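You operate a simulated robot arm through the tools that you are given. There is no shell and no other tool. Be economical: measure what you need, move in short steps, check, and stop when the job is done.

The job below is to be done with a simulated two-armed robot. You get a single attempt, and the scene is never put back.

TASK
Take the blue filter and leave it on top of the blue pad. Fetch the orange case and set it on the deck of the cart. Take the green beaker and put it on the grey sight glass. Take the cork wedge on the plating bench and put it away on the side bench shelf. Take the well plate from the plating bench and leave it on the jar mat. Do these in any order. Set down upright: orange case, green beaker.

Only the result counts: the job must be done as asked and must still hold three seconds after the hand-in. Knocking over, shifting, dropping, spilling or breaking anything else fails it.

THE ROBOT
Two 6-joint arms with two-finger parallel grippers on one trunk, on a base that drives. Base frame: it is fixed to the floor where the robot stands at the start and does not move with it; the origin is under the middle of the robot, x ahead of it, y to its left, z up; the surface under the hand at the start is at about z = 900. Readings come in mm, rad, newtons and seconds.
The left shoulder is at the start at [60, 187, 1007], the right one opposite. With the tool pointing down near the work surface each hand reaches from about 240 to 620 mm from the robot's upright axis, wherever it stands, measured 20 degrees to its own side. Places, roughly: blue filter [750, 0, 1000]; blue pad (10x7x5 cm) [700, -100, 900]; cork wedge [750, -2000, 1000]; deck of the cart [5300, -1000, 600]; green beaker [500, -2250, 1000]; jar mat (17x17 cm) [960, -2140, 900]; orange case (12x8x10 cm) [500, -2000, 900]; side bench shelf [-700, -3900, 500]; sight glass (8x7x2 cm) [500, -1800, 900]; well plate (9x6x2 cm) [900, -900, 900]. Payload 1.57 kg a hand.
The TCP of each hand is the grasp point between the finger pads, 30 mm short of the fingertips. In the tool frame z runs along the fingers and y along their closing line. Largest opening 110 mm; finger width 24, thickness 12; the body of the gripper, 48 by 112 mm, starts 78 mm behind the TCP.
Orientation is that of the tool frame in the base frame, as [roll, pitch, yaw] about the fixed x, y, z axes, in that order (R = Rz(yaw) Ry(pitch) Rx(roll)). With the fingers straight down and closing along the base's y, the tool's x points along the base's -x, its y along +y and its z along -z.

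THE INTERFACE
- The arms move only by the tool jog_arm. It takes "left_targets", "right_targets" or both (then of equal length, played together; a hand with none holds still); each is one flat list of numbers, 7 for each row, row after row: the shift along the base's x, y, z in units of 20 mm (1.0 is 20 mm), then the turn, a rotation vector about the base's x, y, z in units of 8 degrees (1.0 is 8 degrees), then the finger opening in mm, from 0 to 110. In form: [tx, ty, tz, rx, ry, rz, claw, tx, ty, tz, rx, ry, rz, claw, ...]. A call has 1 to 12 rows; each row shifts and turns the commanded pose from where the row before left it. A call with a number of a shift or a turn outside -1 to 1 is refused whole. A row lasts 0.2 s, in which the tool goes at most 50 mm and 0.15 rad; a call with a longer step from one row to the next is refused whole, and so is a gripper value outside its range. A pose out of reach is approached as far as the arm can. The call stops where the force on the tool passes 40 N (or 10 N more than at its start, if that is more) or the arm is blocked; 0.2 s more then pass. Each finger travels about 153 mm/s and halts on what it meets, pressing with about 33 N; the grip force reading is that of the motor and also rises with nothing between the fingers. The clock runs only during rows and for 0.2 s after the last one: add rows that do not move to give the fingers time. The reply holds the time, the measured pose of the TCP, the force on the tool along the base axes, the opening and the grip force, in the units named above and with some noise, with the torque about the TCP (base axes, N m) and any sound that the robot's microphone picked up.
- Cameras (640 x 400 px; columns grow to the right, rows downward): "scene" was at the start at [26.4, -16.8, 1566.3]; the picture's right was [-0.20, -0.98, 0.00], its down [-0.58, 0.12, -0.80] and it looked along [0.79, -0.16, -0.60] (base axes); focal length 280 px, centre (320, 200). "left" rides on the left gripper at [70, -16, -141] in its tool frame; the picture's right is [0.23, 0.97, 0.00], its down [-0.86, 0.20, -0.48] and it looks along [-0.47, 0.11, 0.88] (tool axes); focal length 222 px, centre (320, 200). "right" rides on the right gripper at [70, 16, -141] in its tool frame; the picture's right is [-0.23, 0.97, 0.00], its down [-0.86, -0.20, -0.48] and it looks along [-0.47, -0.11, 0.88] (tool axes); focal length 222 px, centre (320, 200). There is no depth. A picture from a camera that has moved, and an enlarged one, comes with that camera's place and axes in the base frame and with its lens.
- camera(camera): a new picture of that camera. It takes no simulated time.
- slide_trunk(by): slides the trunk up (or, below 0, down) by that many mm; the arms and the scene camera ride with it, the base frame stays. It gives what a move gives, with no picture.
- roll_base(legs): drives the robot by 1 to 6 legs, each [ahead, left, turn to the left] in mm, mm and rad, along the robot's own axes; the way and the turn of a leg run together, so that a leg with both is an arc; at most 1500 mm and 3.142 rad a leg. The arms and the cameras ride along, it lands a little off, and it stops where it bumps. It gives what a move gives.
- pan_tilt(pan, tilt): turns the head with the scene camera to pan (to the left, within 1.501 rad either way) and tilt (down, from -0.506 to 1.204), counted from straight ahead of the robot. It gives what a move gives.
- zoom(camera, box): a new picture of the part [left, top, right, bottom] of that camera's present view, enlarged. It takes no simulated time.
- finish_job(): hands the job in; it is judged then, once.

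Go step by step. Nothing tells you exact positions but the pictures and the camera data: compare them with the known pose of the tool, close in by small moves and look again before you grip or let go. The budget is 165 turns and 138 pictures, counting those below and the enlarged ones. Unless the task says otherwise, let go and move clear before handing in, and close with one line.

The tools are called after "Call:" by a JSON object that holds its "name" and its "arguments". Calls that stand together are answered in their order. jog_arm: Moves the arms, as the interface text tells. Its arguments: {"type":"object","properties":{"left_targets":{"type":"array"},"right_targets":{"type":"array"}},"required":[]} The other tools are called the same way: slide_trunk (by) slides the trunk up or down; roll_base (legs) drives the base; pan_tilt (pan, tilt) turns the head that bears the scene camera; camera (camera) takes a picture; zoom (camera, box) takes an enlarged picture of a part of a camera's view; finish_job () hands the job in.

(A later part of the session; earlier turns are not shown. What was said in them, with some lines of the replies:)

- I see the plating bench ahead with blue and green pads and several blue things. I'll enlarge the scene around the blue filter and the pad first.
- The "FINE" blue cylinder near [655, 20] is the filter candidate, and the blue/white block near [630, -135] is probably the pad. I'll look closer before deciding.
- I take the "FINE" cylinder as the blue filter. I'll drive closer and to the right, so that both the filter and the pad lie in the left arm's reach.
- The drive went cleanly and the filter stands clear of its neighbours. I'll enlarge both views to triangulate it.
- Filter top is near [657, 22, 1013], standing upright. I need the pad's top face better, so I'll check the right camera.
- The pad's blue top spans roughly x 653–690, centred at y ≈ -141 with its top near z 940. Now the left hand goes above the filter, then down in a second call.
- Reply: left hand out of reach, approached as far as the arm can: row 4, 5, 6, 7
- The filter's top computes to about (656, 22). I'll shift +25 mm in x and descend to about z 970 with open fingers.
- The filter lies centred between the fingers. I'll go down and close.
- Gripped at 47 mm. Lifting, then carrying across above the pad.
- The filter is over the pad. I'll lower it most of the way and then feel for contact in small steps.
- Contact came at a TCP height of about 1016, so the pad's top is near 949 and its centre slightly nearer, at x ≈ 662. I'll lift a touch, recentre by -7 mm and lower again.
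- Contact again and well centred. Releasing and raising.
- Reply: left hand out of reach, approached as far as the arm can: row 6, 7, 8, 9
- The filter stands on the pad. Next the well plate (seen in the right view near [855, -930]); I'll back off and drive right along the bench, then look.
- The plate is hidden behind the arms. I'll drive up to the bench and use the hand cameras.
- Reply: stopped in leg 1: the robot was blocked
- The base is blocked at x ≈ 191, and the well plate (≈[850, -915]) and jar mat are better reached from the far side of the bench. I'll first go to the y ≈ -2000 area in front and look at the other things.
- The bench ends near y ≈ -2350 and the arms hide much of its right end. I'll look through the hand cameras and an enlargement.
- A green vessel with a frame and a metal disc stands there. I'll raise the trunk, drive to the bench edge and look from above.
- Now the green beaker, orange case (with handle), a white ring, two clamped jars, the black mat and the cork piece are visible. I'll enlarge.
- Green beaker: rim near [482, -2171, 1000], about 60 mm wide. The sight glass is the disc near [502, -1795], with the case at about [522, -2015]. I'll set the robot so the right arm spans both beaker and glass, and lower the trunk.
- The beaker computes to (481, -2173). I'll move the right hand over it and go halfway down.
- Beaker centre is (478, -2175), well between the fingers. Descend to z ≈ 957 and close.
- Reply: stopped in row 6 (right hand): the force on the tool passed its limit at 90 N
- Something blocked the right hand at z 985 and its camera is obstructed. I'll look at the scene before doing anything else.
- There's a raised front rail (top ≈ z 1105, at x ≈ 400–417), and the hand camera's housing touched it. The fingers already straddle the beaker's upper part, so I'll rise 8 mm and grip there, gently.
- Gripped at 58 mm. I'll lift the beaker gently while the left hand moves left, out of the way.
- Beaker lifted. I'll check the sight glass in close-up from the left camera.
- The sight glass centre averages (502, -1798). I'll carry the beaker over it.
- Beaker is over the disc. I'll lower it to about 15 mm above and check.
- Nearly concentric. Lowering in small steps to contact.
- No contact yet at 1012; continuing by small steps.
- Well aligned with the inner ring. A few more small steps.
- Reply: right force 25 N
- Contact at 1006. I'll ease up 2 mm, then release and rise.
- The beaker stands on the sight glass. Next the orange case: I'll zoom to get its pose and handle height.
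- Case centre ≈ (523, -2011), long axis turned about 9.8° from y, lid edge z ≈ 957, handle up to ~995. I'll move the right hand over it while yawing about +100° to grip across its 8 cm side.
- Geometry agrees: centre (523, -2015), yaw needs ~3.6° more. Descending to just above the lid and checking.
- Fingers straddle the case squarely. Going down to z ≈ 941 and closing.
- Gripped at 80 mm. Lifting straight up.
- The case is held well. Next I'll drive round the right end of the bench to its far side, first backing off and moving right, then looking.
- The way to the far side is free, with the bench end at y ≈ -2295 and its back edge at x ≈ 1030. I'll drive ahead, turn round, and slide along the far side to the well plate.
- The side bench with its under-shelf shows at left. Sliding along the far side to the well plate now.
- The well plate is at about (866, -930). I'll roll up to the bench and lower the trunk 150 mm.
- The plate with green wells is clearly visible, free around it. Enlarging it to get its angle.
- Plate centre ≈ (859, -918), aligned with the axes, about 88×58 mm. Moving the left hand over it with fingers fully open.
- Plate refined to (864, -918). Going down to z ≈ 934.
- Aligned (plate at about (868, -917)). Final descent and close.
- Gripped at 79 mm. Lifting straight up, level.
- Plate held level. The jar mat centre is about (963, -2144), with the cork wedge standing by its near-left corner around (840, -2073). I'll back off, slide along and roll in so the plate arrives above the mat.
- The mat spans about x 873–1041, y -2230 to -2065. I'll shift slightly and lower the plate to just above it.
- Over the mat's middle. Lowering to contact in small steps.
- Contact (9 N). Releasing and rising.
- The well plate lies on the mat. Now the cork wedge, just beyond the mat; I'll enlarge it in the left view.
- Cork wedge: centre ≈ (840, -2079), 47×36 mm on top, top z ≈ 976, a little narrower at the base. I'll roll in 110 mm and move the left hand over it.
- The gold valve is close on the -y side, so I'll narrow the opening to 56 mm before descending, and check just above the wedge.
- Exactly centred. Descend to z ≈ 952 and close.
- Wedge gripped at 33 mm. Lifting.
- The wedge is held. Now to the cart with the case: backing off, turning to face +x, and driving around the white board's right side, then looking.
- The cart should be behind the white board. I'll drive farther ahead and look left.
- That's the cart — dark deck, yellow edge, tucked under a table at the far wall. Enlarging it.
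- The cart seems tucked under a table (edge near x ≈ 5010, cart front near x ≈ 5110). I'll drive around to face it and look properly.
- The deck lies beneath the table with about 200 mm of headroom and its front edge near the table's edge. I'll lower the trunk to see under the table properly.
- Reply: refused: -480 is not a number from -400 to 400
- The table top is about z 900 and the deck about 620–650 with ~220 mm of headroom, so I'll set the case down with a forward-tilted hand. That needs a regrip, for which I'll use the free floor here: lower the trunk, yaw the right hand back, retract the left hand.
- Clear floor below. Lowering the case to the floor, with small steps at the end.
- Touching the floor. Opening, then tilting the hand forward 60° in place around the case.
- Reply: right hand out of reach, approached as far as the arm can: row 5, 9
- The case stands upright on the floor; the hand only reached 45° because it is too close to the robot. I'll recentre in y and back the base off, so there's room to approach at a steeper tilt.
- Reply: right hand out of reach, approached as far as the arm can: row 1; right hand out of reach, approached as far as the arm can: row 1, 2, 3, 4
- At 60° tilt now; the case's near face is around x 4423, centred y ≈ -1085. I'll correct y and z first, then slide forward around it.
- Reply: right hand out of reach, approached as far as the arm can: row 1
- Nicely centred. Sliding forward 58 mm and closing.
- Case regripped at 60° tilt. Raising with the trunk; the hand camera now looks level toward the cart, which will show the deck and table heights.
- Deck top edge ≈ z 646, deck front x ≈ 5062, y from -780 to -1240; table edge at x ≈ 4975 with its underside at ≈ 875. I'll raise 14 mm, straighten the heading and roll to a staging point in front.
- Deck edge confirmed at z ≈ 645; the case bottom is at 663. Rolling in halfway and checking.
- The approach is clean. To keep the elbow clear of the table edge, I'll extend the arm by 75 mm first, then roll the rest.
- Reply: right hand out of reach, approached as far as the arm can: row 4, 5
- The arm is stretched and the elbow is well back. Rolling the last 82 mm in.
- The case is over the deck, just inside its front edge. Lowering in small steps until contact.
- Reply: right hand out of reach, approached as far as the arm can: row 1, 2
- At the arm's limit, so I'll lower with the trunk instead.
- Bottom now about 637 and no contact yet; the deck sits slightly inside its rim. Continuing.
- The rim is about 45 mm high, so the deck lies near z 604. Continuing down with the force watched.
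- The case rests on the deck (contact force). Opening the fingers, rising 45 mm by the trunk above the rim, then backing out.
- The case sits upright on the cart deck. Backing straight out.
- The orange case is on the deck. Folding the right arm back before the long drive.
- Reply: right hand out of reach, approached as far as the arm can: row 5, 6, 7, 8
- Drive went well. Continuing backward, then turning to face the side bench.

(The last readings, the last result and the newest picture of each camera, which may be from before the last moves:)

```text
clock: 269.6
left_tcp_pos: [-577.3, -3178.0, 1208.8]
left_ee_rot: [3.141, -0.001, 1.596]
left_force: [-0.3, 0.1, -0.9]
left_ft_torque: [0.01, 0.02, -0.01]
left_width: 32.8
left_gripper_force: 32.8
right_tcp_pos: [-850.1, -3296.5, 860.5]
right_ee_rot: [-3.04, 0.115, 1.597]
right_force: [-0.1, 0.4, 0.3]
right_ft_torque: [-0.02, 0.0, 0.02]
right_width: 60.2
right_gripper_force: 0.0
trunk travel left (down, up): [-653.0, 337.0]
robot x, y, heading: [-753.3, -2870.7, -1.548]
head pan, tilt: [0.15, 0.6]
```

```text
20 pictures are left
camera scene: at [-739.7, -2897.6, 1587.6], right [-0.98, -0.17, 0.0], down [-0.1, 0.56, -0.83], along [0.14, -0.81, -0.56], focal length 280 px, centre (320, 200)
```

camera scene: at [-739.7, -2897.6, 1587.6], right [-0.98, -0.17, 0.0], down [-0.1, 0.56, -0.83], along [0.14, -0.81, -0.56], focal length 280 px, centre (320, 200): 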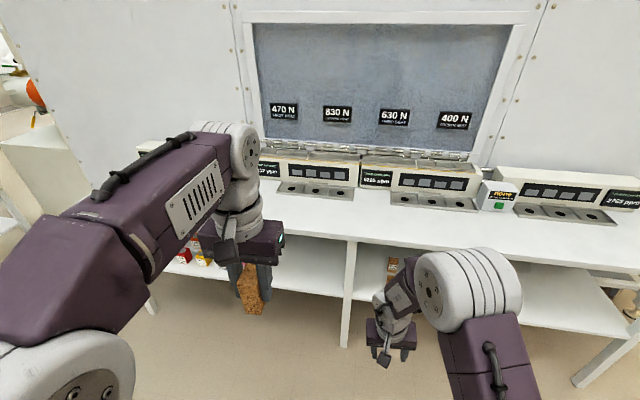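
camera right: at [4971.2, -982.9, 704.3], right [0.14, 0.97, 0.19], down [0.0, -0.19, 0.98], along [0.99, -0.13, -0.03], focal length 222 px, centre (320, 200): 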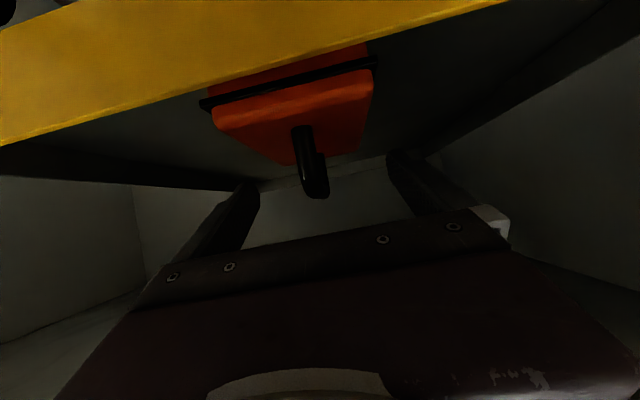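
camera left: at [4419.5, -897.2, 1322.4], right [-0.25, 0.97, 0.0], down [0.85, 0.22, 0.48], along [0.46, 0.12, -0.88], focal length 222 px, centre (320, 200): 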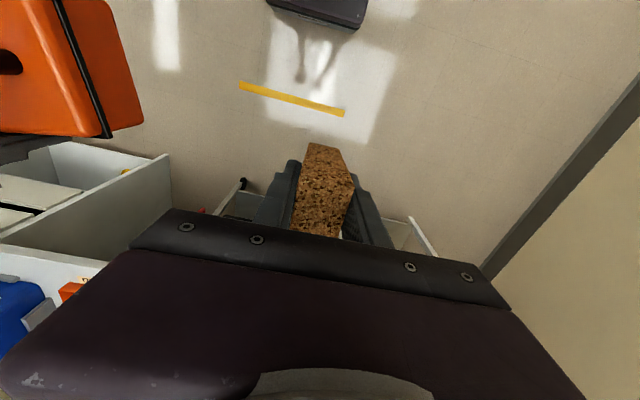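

The shelf (z ≈ 500) runs flush with the side bench front at y ≈ -3680; a free spot lies around (-580, -3780). I'll square up, lower the trunk, and bring the left hand forward and down.

Call:
{"name": "roll_base", "arguments": {"legs": [[0, 0, -0.023]]}}

Call:
{"name": "slide_trunk", "arguments": {"by": -257}}

Call:
{"name": "jog_arm", "arguments": {"left_targets": [0, -0.95, -1, 0, 0, 0, 20, 0, -0.95, -1, 0, 0, 0, 20, 0, -0.95, -1, 0, 0, 0, 20, 0, -0.95, -1, 0, 0, 0, 20, 0, -0.95, -1, 0, 0, 0, 20, 0, -0.95, -1, 0, 0, 0, 20, 0, -0.95, -1, 0, 0, 0, 20, 0, -0.95, -1, 0, 0, 0, 20, 0, -0.95, -1, 0, 0, 0, 20, 0, -0.95, -1, 0, 0, 0, 20, 0, -0.95, -1, 0, 0, 0, 20]}}

Call:
{"name": "jog_arm", "arguments": {"left_targets": [0, -0.8, -0.9, -0.91, 0, 0, 20, 0, -0.8, -0.9, -0.91, 0, 0, 20, 0, -0.8, -0.9, -0.91, 0, 0, 20, 0, -0.8, -0.9, -0.91, 0, 0, 20, 0, -0.8, -0.9, -0.91, 0, 0, 20, 0, -0.8, -0.9, -0.91, 0, 0, 20, 0, -0.8, -0.9, -0.91, 0, 0, 20, 0, -0.8, -0.9, -0.91, 0, 0, 20, 0, -0.8, -0.8, -0.91, 0, 0, 20, 0, -0.8, -0.8, -0.91, 0, 0, 20, 0, -0.8, -0.5, -0.91, 0, 0, 20]}}

Call:
{"name": "camera", "arguments": {"camera": "left"}}

```text
clock: 270.4
left_tcp_pos: [-584.7, -3181.6, 1209.5]
left_ee_rot: [-3.141, 0.001, 1.572]
left_force: [1.1, -0.1, 0.1]
left_ft_torque: [-0.02, 0.02, 0.0]
left_width: 32.7
left_gripper_force: 33.0
right_tcp_pos: [-858.8, -3293.7, 861.3]
right_ee_rot: [-3.037, 0.115, 1.573]
right_force: [-1.0, 0.9, -0.2]
right_ft_torque: [0.02, -0.05, -0.03]
right_width: 59.9
right_gripper_force: 0.1
trunk travel left (down, up): [-653.0, 337.0]
robot x, y, heading: [-754.0, -2875.5, -1.568]
head pan, tilt: [0.15, 0.6]
```

```text
clock: 273.0
left_tcp_pos: [-585.9, -3181.9, 951.8]
left_ee_rot: [-3.141, 0.0, 1.574]
left_force: [0.1, 0.4, -0.9]
left_ft_torque: [0.0, -0.03, 0.0]
left_width: 32.7
left_gripper_force: 32.9
right_tcp_pos: [-859.7, -3294.1, 603.5]
right_ee_rot: [-3.039, 0.115, 1.572]
right_force: [-0.1, -0.3, 0.5]
right_ft_torque: [0.01, -0.01, 0.01]
right_width: 60.1
right_gripper_force: 0.0
trunk travel left (down, up): [-396.0, 594.0]
robot x, y, heading: [-754.2, -2866.8, -1.572]
head pan, tilt: [0.15, 0.6]
```

```text
clock: 275.4
left_tcp_pos: [-583.7, -3391.4, 731.0]
left_ee_rot: [-3.141, -0.001, 1.573]
left_force: [0.6, -0.2, -0.4]
left_ft_torque: [0.0, 0.0, 0.02]
left_width: 32.5
left_gripper_force: 33.5
right_tcp_pos: [-858.4, -3293.2, 604.5]
right_ee_rot: [-3.039, 0.114, 1.573]
right_force: [0.3, 0.7, 0.8]
right_ft_torque: [0.03, -0.03, -0.01]
right_width: 59.8
right_gripper_force: 0.0
trunk travel left (down, up): [-396.0, 594.0]
robot x, y, heading: [-751.3, -2869.1, -1.568]
head pan, tilt: [0.15, 0.6]
```

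```text
clock: 277.8
left_tcp_pos: [-591.7, -3574.2, 551.7]
left_ee_rot: [-3.116, 1.33, 1.574]
left_force: [-0.4, -0.4, -0.1]
left_ft_torque: [0.04, -0.02, 0.01]
left_width: 32.6
left_gripper_force: 33.1
left hand out of reach, approached as far as the arm can: row 5, 11
right_tcp_pos: [-859.4, -3293.9, 602.1]
right_ee_rot: [-3.037, 0.112, 1.573]
right_force: [0.1, 0.9, -1.3]
right_ft_torque: [0.0, 0.0, 0.0]
right_width: 59.8
right_gripper_force: 0.2
trunk travel left (down, up): [-396.0, 594.0]
robot x, y, heading: [-754.6, -2872.0, -1.566]
head pan, tilt: [0.15, 0.6]
```

```text
19 pictures are left
camera left: at [-603.3, -3419.5, 518.0], right [0.97, 0.03, -0.23], down [0.21, 0.26, 0.94], along [0.09, -0.97, 0.24], focal length 222 px, centre (320, 200)
```

left: 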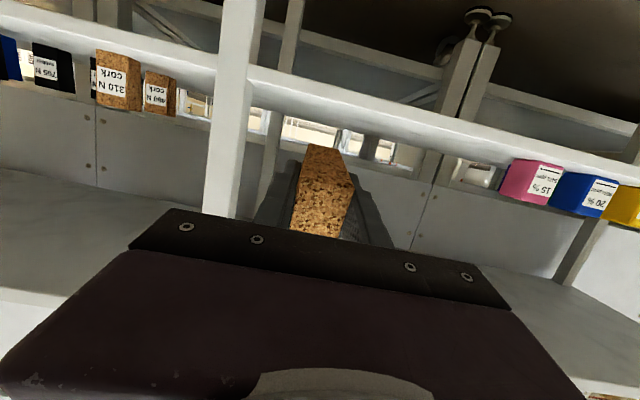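

The shelf edge reads z ≈ 489, with a post at x ≈ -690 to my right and coloured blocks well to the left. I'll shift 62 mm left while rolling in ~196 mm.

Call:
{"name": "roll_base", "arguments": {"legs": [[0, 62, -0.004], [110, 0, 0]]}}

Call:
{"name": "camera", "arguments": {"camera": "left"}}

Call:
{"name": "camera", "arguments": {"camera": "scene"}}

```text
clock: 279.6
left_tcp_pos: [-530.7, -3685.6, 551.0]
left_ee_rot: [-3.117, 1.329, 1.571]
left_force: [-0.6, 0.4, -1.0]
left_ft_torque: [0.0, -0.03, -0.02]
left_width: 32.5
left_gripper_force: 33.4
right_tcp_pos: [-800.2, -3404.5, 602.9]
right_ee_rot: [-3.04, 0.114, 1.574]
right_force: [-0.2, 0.3, 0.2]
right_ft_torque: [0.04, -0.01, 0.01]
right_width: 60.1
right_gripper_force: 0.1
trunk travel left (down, up): [-396.0, 594.0]
robot x, y, heading: [-693.7, -2982.0, -1.569]
head pan, tilt: [0.15, 0.6]
```

```text
18 pictures are left
camera left: at [-543.3, -3531.2, 517.9], right [0.97, 0.03, -0.23], down [0.21, 0.26, 0.94], along [0.09, -0.97, 0.24], focal length 222 px, centre (320, 200)
```

left: 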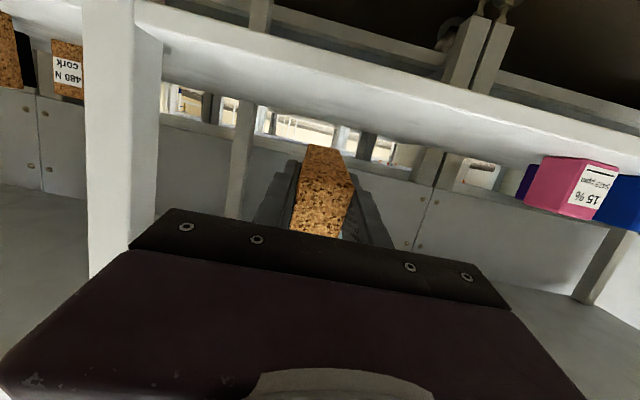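

```text
17 pictures are left
camera scene: at [-679.3, -3011.0, 1330.5], right [-0.99, -0.15, 0.0], down [-0.08, 0.56, -0.82], along [0.12, -0.81, -0.57], focal length 280 px, centre (320, 200)
```

scene: 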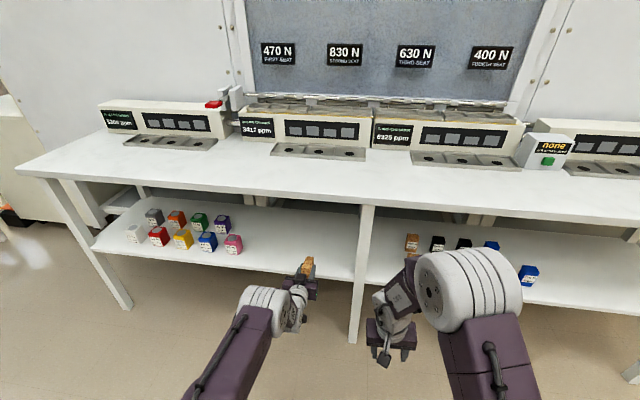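

The shelf is a bit recessed (edge ≈ y -3710) and the spot ahead is free. Rolling in 115 mm more, then lowering by the trunk.

Call:
{"name": "roll_base", "arguments": {"legs": [[115, 0, 0]]}}

Call:
{"name": "slide_trunk", "arguments": {"by": -15}}

Call:
{"name": "zoom", "arguments": {"camera": "scene", "box": [200, 180, 400, 330]}}

Call:
{"name": "camera", "arguments": {"camera": "left"}}

```text
clock: 280.8
left_tcp_pos: [-532.6, -3801.5, 551.2]
left_ee_rot: [-3.116, 1.327, 1.572]
left_force: [0.6, 0.4, 0.3]
left_ft_torque: [-0.03, -0.01, -0.01]
left_width: 32.7
left_gripper_force: 33.1
right_tcp_pos: [-801.1, -3519.9, 603.4]
right_ee_rot: [-3.039, 0.112, 1.57]
right_force: [-0.1, 0.2, -0.7]
right_ft_torque: [0.02, 0.02, -0.01]
right_width: 60.1
right_gripper_force: 0.1
trunk travel left (down, up): [-396.0, 594.0]
robot x, y, heading: [-693.7, -3094.3, -1.577]
head pan, tilt: [0.15, 0.6]
```

```text
clock: 281.4
left_tcp_pos: [-532.7, -3802.0, 537.7]
left_ee_rot: [-3.119, 1.33, 1.569]
left_force: [-0.7, 0.0, -1.4]
left_ft_torque: [-0.05, 0.01, 0.02]
left_width: 32.8
left_gripper_force: 32.7
right_tcp_pos: [-801.6, -3519.2, 589.6]
right_ee_rot: [-3.038, 0.115, 1.57]
right_force: [0.7, 0.8, 0.5]
right_ft_torque: [-0.01, -0.01, -0.02]
right_width: 59.9
right_gripper_force: 0.1
trunk travel left (down, up): [-381.0, 609.0]
robot x, y, heading: [-689.8, -3094.9, -1.57]
head pan, tilt: [0.15, 0.6]
```

```text
2.67 times, centred on (300, 255) of scene
camera zoom: at [-679.7, -3124.4, 1315.6], right [-0.99, -0.15, 0.0], down [-0.08, 0.56, -0.83], along [0.12, -0.82, -0.56], focal length 747 px, centre (373, 53)
```

zoom: 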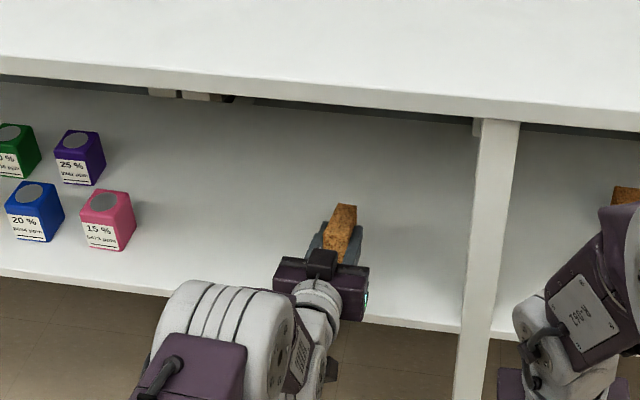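

```text
15 pictures are left
camera left: at [-544.9, -3646.3, 503.8], right [0.97, 0.03, -0.23], down [0.21, 0.26, 0.94], along [0.09, -0.97, 0.24], focal length 222 px, centre (320, 200)
```

left: 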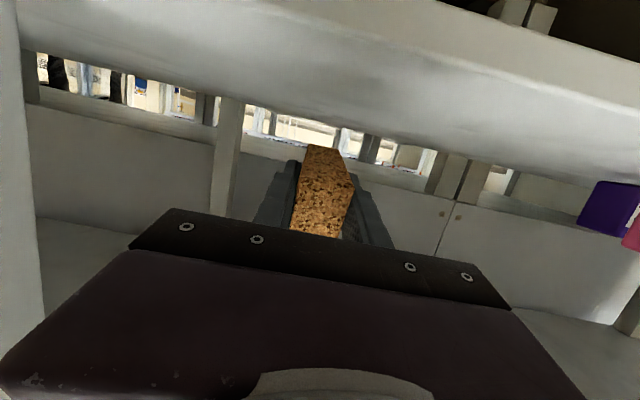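

The wedge is above the free shelf area. Lowering gently to contact.

Call:
{"name": "slide_trunk", "arguments": {"by": -6}}

Call:
{"name": "slide_trunk", "arguments": {"by": -4}}

Call:
{"name": "slide_trunk", "arguments": {"by": -3}}

```text
clock: 282.0
left_tcp_pos: [-532.0, -3800.9, 530.5]
left_ee_rot: [-3.117, 1.328, 1.571]
left_force: [0.5, -0.6, -0.6]
left_ft_torque: [0.0, 0.04, 0.01]
left_width: 32.5
left_gripper_force: 32.6
right_tcp_pos: [-800.9, -3519.3, 582.0]
right_ee_rot: [-3.039, 0.115, 1.569]
right_force: [-0.4, -0.1, -0.1]
right_ft_torque: [-0.03, 0.04, 0.0]
right_width: 60.0
right_gripper_force: 0.0
trunk travel left (down, up): [-375.0, 615.0]
robot x, y, heading: [-693.1, -3094.6, -1.57]
head pan, tilt: [0.15, 0.6]
```

```text
clock: 282.5
left_tcp_pos: [-532.4, -3801.3, 526.8]
left_ee_rot: [-3.116, 1.33, 1.57]
left_force: [0.4, -0.2, -0.4]
left_ft_torque: [-0.01, -0.01, 0.0]
left_width: 32.7
left_gripper_force: 32.6
right_tcp_pos: [-800.5, -3518.5, 578.4]
right_ee_rot: [-3.04, 0.115, 1.571]
right_force: [0.3, 0.1, 0.1]
right_ft_torque: [-0.02, -0.01, -0.01]
right_width: 60.1
right_gripper_force: 0.0
trunk travel left (down, up): [-371.0, 619.0]
robot x, y, heading: [-691.0, -3099.9, -1.574]
head pan, tilt: [0.15, 0.6]
```

```text
clock: 283.0
left_tcp_pos: [-532.5, -3801.3, 523.0]
left_ee_rot: [-3.117, 1.329, 1.571]
left_force: [-0.2, 0.0, -0.1]
left_ft_torque: [-0.01, -0.06, 0.0]
left_width: 32.7
left_gripper_force: 32.8
right_tcp_pos: [-801.3, -3519.2, 575.1]
right_ee_rot: [-3.038, 0.115, 1.568]
right_force: [-0.2, 0.3, -0.5]
right_ft_torque: [0.0, 0.01, 0.01]
right_width: 60.1
right_gripper_force: 0.0
trunk travel left (down, up): [-368.0, 622.0]
robot x, y, heading: [-694.1, -3097.3, -1.576]
head pan, tilt: [0.15, 0.6]
```

Call:
{"name": "slide_trunk", "arguments": {"by": -3}}

Call:
{"name": "slide_trunk", "arguments": {"by": -3}}

Call:
{"name": "slide_trunk", "arguments": {"by": -3}}

```text
clock: 283.5
left_tcp_pos: [-533.7, -3800.9, 521.0]
left_ee_rot: [-3.117, 1.33, 1.57]
left_force: [0.5, -0.7, -0.4]
left_ft_torque: [-0.01, -0.02, -0.01]
left_width: 32.8
left_gripper_force: 33.5
right_tcp_pos: [-801.5, -3520.1, 573.1]
right_ee_rot: [-3.039, 0.114, 1.569]
right_force: [-0.2, -0.4, 0.1]
right_ft_torque: [0.03, -0.03, 0.0]
right_width: 59.9
right_gripper_force: 0.0
trunk travel left (down, up): [-365.0, 625.0]
robot x, y, heading: [-692.7, -3090.8, -1.575]
head pan, tilt: [0.15, 0.6]
```

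```text
clock: 284.1
left_tcp_pos: [-533.6, -3802.4, 516.1]
left_ee_rot: [-3.119, 1.329, 1.571]
left_force: [-0.3, -0.6, 0.0]
left_ft_torque: [0.02, 0.01, 0.0]
left_width: 32.6
left_gripper_force: 33.4
right_tcp_pos: [-801.1, -3519.8, 569.8]
right_ee_rot: [-3.038, 0.116, 1.57]
right_force: [-0.5, 0.5, 1.1]
right_ft_torque: [0.0, 0.03, 0.0]
right_width: 60.0
right_gripper_force: 0.1
trunk travel left (down, up): [-362.0, 628.0]
robot x, y, heading: [-692.4, -3096.5, -1.576]
head pan, tilt: [0.15, 0.6]
```

```text
clock: 284.6
left_tcp_pos: [-532.2, -3801.3, 515.1]
left_ee_rot: [-3.118, 1.33, 1.571]
left_force: [-0.3, 0.7, 0.2]
left_ft_torque: [0.01, 0.01, -0.02]
left_width: 32.6
left_gripper_force: 33.1
right_tcp_pos: [-800.4, -3519.9, 567.0]
right_ee_rot: [-3.037, 0.115, 1.57]
right_force: [-0.8, -0.3, 0.1]
right_ft_torque: [-0.02, -0.01, 0.01]
right_width: 60.4
right_gripper_force: 0.0
trunk travel left (down, up): [-359.0, 631.0]
robot x, y, heading: [-692.1, -3100.2, -1.572]
head pan, tilt: [0.15, 0.6]
```

Call:
{"name": "zoom", "arguments": {"camera": "scene", "box": [260, 210, 350, 280]}}

Call:
{"name": "slide_trunk", "arguments": {"by": -3}}

Call:
{"name": "slide_trunk", "arguments": {"by": -3}}

```text
5.71 times, centred on (305, 245) of scene
camera zoom: at [-679.6, -3124.8, 1293.6], right [-0.99, -0.15, 0.0], down [-0.08, 0.56, -0.83], along [0.12, -0.82, -0.57], focal length 1600 px, centre (406, -57)
```

zoom: 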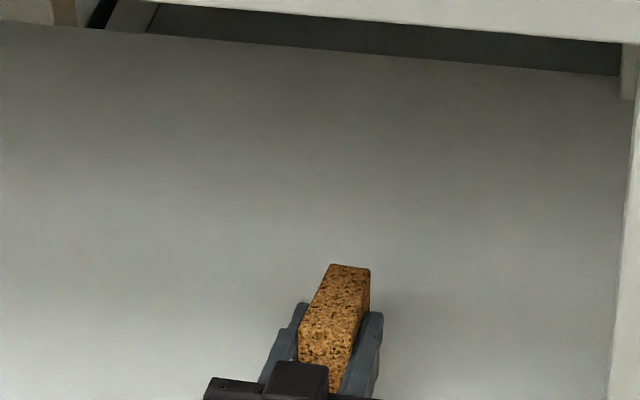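

```text
clock: 285.1
left_tcp_pos: [-533.3, -3802.1, 512.2]
left_ee_rot: [-3.116, 1.331, 1.572]
left_force: [-0.7, 1.3, -0.2]
left_ft_torque: [0.03, 0.03, -0.01]
left_width: 32.7
left_gripper_force: 32.6
right_tcp_pos: [-800.7, -3519.4, 563.9]
right_ee_rot: [-3.04, 0.115, 1.57]
right_force: [-0.4, -0.1, 0.0]
right_ft_torque: [0.02, 0.02, 0.01]
right_width: 59.8
right_gripper_force: 0.0
trunk travel left (down, up): [-356.0, 634.0]
robot x, y, heading: [-694.0, -3098.9, -1.576]
head pan, tilt: [0.15, 0.6]
```

```text
clock: 285.6
left_tcp_pos: [-533.7, -3800.6, 508.4]
left_ee_rot: [-3.118, 1.33, 1.57]
left_force: [0.7, -0.1, -0.2]
left_ft_torque: [0.02, -0.03, -0.01]
left_width: 32.2
left_gripper_force: 33.4
right_tcp_pos: [-800.8, -3520.4, 560.4]
right_ee_rot: [-3.039, 0.116, 1.57]
right_force: [0.7, 0.0, 0.4]
right_ft_torque: [0.0, -0.01, 0.03]
right_width: 60.0
right_gripper_force: 0.1
trunk travel left (down, up): [-353.0, 637.0]
robot x, y, heading: [-693.5, -3097.0, -1.577]
head pan, tilt: [0.15, 0.6]
```

Call:
{"name": "slide_trunk", "arguments": {"by": -4}}

Call:
{"name": "slide_trunk", "arguments": {"by": -3}}

Call:
{"name": "slide_trunk", "arguments": {"by": -3}}

Call:
{"name": "camera", "arguments": {"camera": "left"}}

```text
clock: 286.1
left_tcp_pos: [-533.3, -3800.8, 505.1]
left_ee_rot: [-3.118, 1.329, 1.57]
left_force: [0.0, -0.1, 0.1]
left_ft_torque: [0.03, 0.01, 0.03]
left_width: 32.5
left_gripper_force: 33.0
right_tcp_pos: [-800.3, -3519.7, 556.4]
right_ee_rot: [-3.039, 0.114, 1.569]
right_force: [0.0, 0.0, -0.4]
right_ft_torque: [-0.03, 0.0, 0.01]
right_width: 60.0
right_gripper_force: 0.0
trunk travel left (down, up): [-349.0, 641.0]
robot x, y, heading: [-693.8, -3096.8, -1.573]
head pan, tilt: [0.15, 0.6]
```

```text
clock: 286.7
left_tcp_pos: [-533.1, -3801.0, 501.1]
left_ee_rot: [-3.116, 1.33, 1.57]
left_force: [0.8, 0.1, -0.3]
left_ft_torque: [0.02, 0.01, -0.01]
left_width: 32.6
left_gripper_force: 32.9
right_tcp_pos: [-801.5, -3519.9, 553.6]
right_ee_rot: [-3.038, 0.115, 1.569]
right_force: [0.2, 0.3, -1.1]
right_ft_torque: [-0.02, 0.0, 0.01]
right_width: 59.9
right_gripper_force: 0.1
trunk travel left (down, up): [-346.0, 644.0]
robot x, y, heading: [-695.7, -3097.6, -1.575]
head pan, tilt: [0.15, 0.6]
```

```text
clock: 287.2
left_tcp_pos: [-532.4, -3801.3, 497.9]
left_ee_rot: [-3.118, 1.331, 1.571]
left_force: [0.1, -0.4, -0.4]
left_ft_torque: [0.02, 0.02, 0.01]
left_width: 32.7
left_gripper_force: 33.1
right_tcp_pos: [-801.4, -3520.5, 550.3]
right_ee_rot: [-3.038, 0.115, 1.571]
right_force: [0.1, 0.1, 0.6]
right_ft_torque: [0.02, 0.02, 0.01]
right_width: 59.9
right_gripper_force: 0.0
trunk travel left (down, up): [-343.0, 647.0]
robot x, y, heading: [-695.1, -3095.5, -1.573]
head pan, tilt: [0.15, 0.6]
```

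```text
13 pictures are left
camera left: at [-544.9, -3646.4, 465.7], right [0.97, 0.03, -0.23], down [0.21, 0.26, 0.94], along [0.09, -0.97, 0.24], focal length 222 px, centre (320, 200)
```

left: 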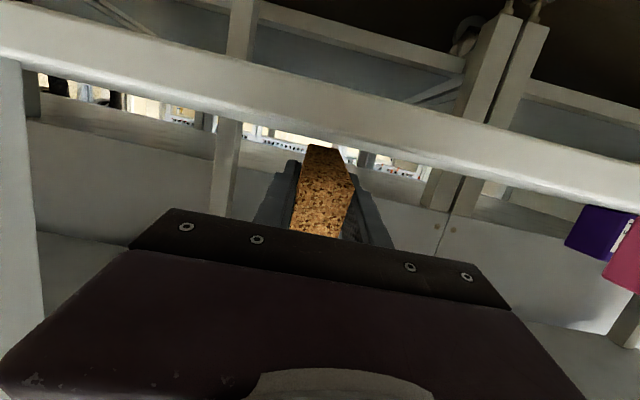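

The shelf top now reads z ≈ 467, so contact is near. Two-millimetre steps.

Call:
{"name": "slide_trunk", "arguments": {"by": -2}}

Call:
{"name": "slide_trunk", "arguments": {"by": -2}}

Call:
{"name": "slide_trunk", "arguments": {"by": -2}}

```text
clock: 287.7
left_tcp_pos: [-533.6, -3800.4, 495.5]
left_ee_rot: [-3.117, 1.329, 1.572]
left_force: [0.0, -0.1, -0.4]
left_ft_torque: [0.03, 0.01, -0.01]
left_width: 32.4
left_gripper_force: 32.7
right_tcp_pos: [-801.3, -3519.2, 548.8]
right_ee_rot: [-3.038, 0.113, 1.571]
right_force: [-1.0, 0.2, 0.7]
right_ft_torque: [0.03, 0.03, 0.03]
right_width: 60.0
right_gripper_force: 0.0
trunk travel left (down, up): [-341.0, 649.0]
robot x, y, heading: [-693.7, -3102.0, -1.576]
head pan, tilt: [0.15, 0.6]
```

```text
clock: 288.2
left_tcp_pos: [-533.2, -3800.9, 494.8]
left_ee_rot: [-3.117, 1.33, 1.571]
left_force: [0.4, -0.2, -0.8]
left_ft_torque: [-0.02, 0.03, -0.03]
left_width: 32.6
left_gripper_force: 33.1
right_tcp_pos: [-801.2, -3519.6, 546.3]
right_ee_rot: [-3.038, 0.115, 1.569]
right_force: [0.0, -0.2, 0.3]
right_ft_torque: [0.02, 0.01, -0.04]
right_width: 59.9
right_gripper_force: 0.1
trunk travel left (down, up): [-339.0, 651.0]
robot x, y, heading: [-696.8, -3099.3, -1.573]
head pan, tilt: [0.15, 0.6]
```

```text
clock: 288.8
left_tcp_pos: [-534.5, -3801.3, 492.8]
left_ee_rot: [-3.117, 1.332, 1.57]
left_force: [0.7, 0.2, -0.1]
left_ft_torque: [0.01, -0.01, -0.02]
left_width: 32.7
left_gripper_force: 33.0
right_tcp_pos: [-801.3, -3518.8, 544.4]
right_ee_rot: [-3.039, 0.117, 1.567]
right_force: [0.4, -0.3, -0.2]
right_ft_torque: [0.01, -0.01, 0.0]
right_width: 60.3
right_gripper_force: 0.0
trunk travel left (down, up): [-337.0, 653.0]
robot x, y, heading: [-692.1, -3096.8, -1.571]
head pan, tilt: [0.15, 0.6]
```

Call:
{"name": "slide_trunk", "arguments": {"by": -2}}

Call:
{"name": "slide_trunk", "arguments": {"by": -2}}

Call:
{"name": "camera", "arguments": {"camera": "left"}}

```text
clock: 289.3
left_tcp_pos: [-532.5, -3801.6, 492.4]
left_ee_rot: [-3.12, 1.334, 1.571]
left_force: [0.7, 0.1, 3.8]
left_ft_torque: [-0.26, -0.07, 0.02]
left_width: 32.7
left_gripper_force: 33.0
right_tcp_pos: [-801.4, -3519.0, 543.1]
right_ee_rot: [-3.038, 0.117, 1.569]
right_force: [0.7, -0.1, 1.1]
right_ft_torque: [-0.05, -0.03, -0.01]
right_width: 59.8
right_gripper_force: 0.0
trunk travel left (down, up): [-335.0, 655.0]
robot x, y, heading: [-697.5, -3099.0, -1.573]
head pan, tilt: [0.15, 0.6]
```

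```text
clock: 289.8
left_tcp_pos: [-532.7, -3801.7, 492.2]
left_ee_rot: [-3.117, 1.338, 1.567]
left_force: [0.5, -0.8, 11.6]
left_ft_torque: [-0.56, -0.15, 0.01]
left_width: 32.7
left_gripper_force: 32.5
right_tcp_pos: [-800.1, -3519.5, 541.5]
right_ee_rot: [-3.039, 0.116, 1.569]
right_force: [-0.4, -0.2, 0.8]
right_ft_torque: [-0.01, 0.01, 0.01]
right_width: 60.0
right_gripper_force: 0.1
trunk travel left (down, up): [-333.0, 657.0]
robot x, y, heading: [-698.0, -3098.4, -1.57]
head pan, tilt: [0.15, 0.6]
```

```text
12 pictures are left
camera left: at [-545.0, -3646.8, 457.8], right [0.97, 0.03, -0.23], down [0.21, 0.26, 0.94], along [0.09, -0.96, 0.25], focal length 222 px, centre (320, 200)
```

left: 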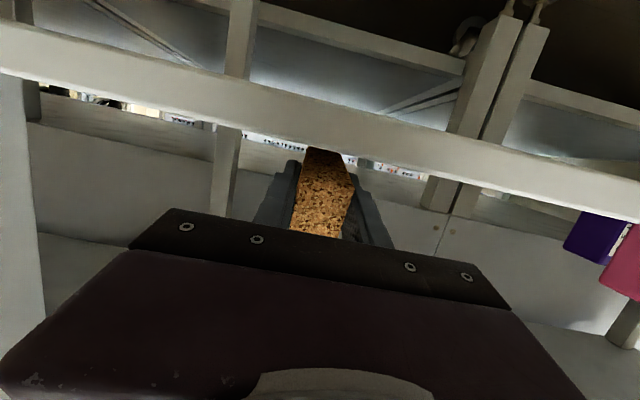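

The wedge's front end is on the shelf (torque agrees). Opening the fingers, rising a touch and backing straight out.

Call:
{"name": "jog_arm", "arguments": {"left_targets": [0, 0, 0, 0, 0, 0, 42, 0, 0, 0, 0, 0, 0, 60, 0, 0, 0, 0, 0, 0, 75, 0, 0, 0, 0, 0, 0, 75]}}

Call:
{"name": "slide_trunk", "arguments": {"by": 6}}

Call:
{"name": "roll_base", "arguments": {"legs": [[-300, 0, 0]]}}

Call:
{"name": "zoom", "arguments": {"camera": "scene", "box": [200, 150, 440, 330]}}

```text
clock: 290.8
left_tcp_pos: [-533.3, -3801.1, 488.4]
left_ee_rot: [-3.117, 1.33, 1.571]
left_force: [0.0, 0.1, 0.0]
left_ft_torque: [0.01, -0.02, -0.02]
left_width: 74.8
left_gripper_force: 0.0
right_tcp_pos: [-800.2, -3519.4, 541.4]
right_ee_rot: [-3.04, 0.114, 1.569]
right_force: [-0.5, -0.4, -0.7]
right_ft_torque: [0.0, 0.0, 0.0]
right_width: 60.0
right_gripper_force: 0.0
trunk travel left (down, up): [-333.0, 657.0]
robot x, y, heading: [-695.0, -3098.8, -1.576]
head pan, tilt: [0.15, 0.6]
```

```text
clock: 291.3
left_tcp_pos: [-532.4, -3802.3, 494.2]
left_ee_rot: [-3.119, 1.33, 1.57]
left_force: [-0.4, -0.7, -0.3]
left_ft_torque: [0.01, 0.02, 0.03]
left_width: 74.9
left_gripper_force: 0.1
right_tcp_pos: [-801.1, -3519.7, 546.6]
right_ee_rot: [-3.038, 0.116, 1.568]
right_force: [0.0, 0.6, 0.2]
right_ft_torque: [0.02, -0.02, -0.04]
right_width: 60.3
right_gripper_force: 0.0
trunk travel left (down, up): [-339.0, 651.0]
robot x, y, heading: [-695.4, -3099.5, -1.573]
head pan, tilt: [0.15, 0.6]
```

```text
clock: 293.4
left_tcp_pos: [-528.7, -3499.8, 496.1]
left_ee_rot: [-3.117, 1.331, 1.577]
left_force: [-0.4, 0.2, -0.1]
left_ft_torque: [-0.01, 0.04, 0.0]
left_width: 75.1
left_gripper_force: 0.0
right_tcp_pos: [-797.8, -3219.9, 546.5]
right_ee_rot: [-3.038, 0.114, 1.576]
right_force: [-0.1, 0.4, 0.4]
right_ft_torque: [-0.03, -0.03, 0.03]
right_width: 60.2
right_gripper_force: 0.0
trunk travel left (down, up): [-339.0, 651.0]
robot x, y, heading: [-693.1, -2801.2, -1.564]
head pan, tilt: [0.15, 0.6]
```

```text
2.22 times, centred on (320, 240) of scene
camera zoom: at [-679.5, -2823.9, 1273.6], right [-0.99, -0.15, 0.0], down [-0.09, 0.56, -0.83], along [0.13, -0.82, -0.56], focal length 622 px, centre (320, 111)
```

zoom: 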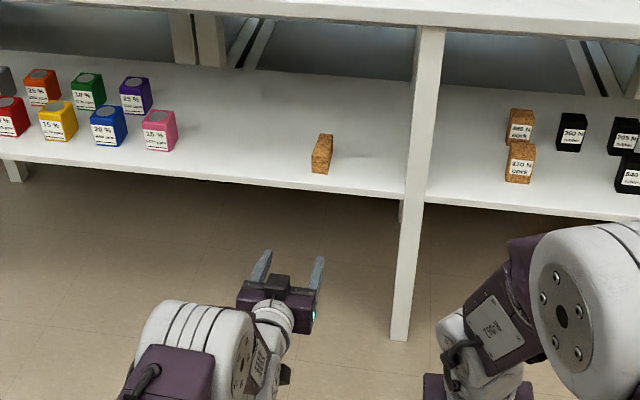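

The cork wedge lies on the side bench shelf and both hands are clear. The filter is on the pad, the beaker on the sight glass, the case on the cart deck and the well plate on the mat, each seen in place after release, so I'm handing in.

Call:
{"name": "finish_job", "arguments": {}}

```text
The job is handed in.
```

All five items are where you asked, and the job is handed in. The orange case and the green beaker were both set down upright; I saw each item in place after letting go, but did not recheck the first four at the end.
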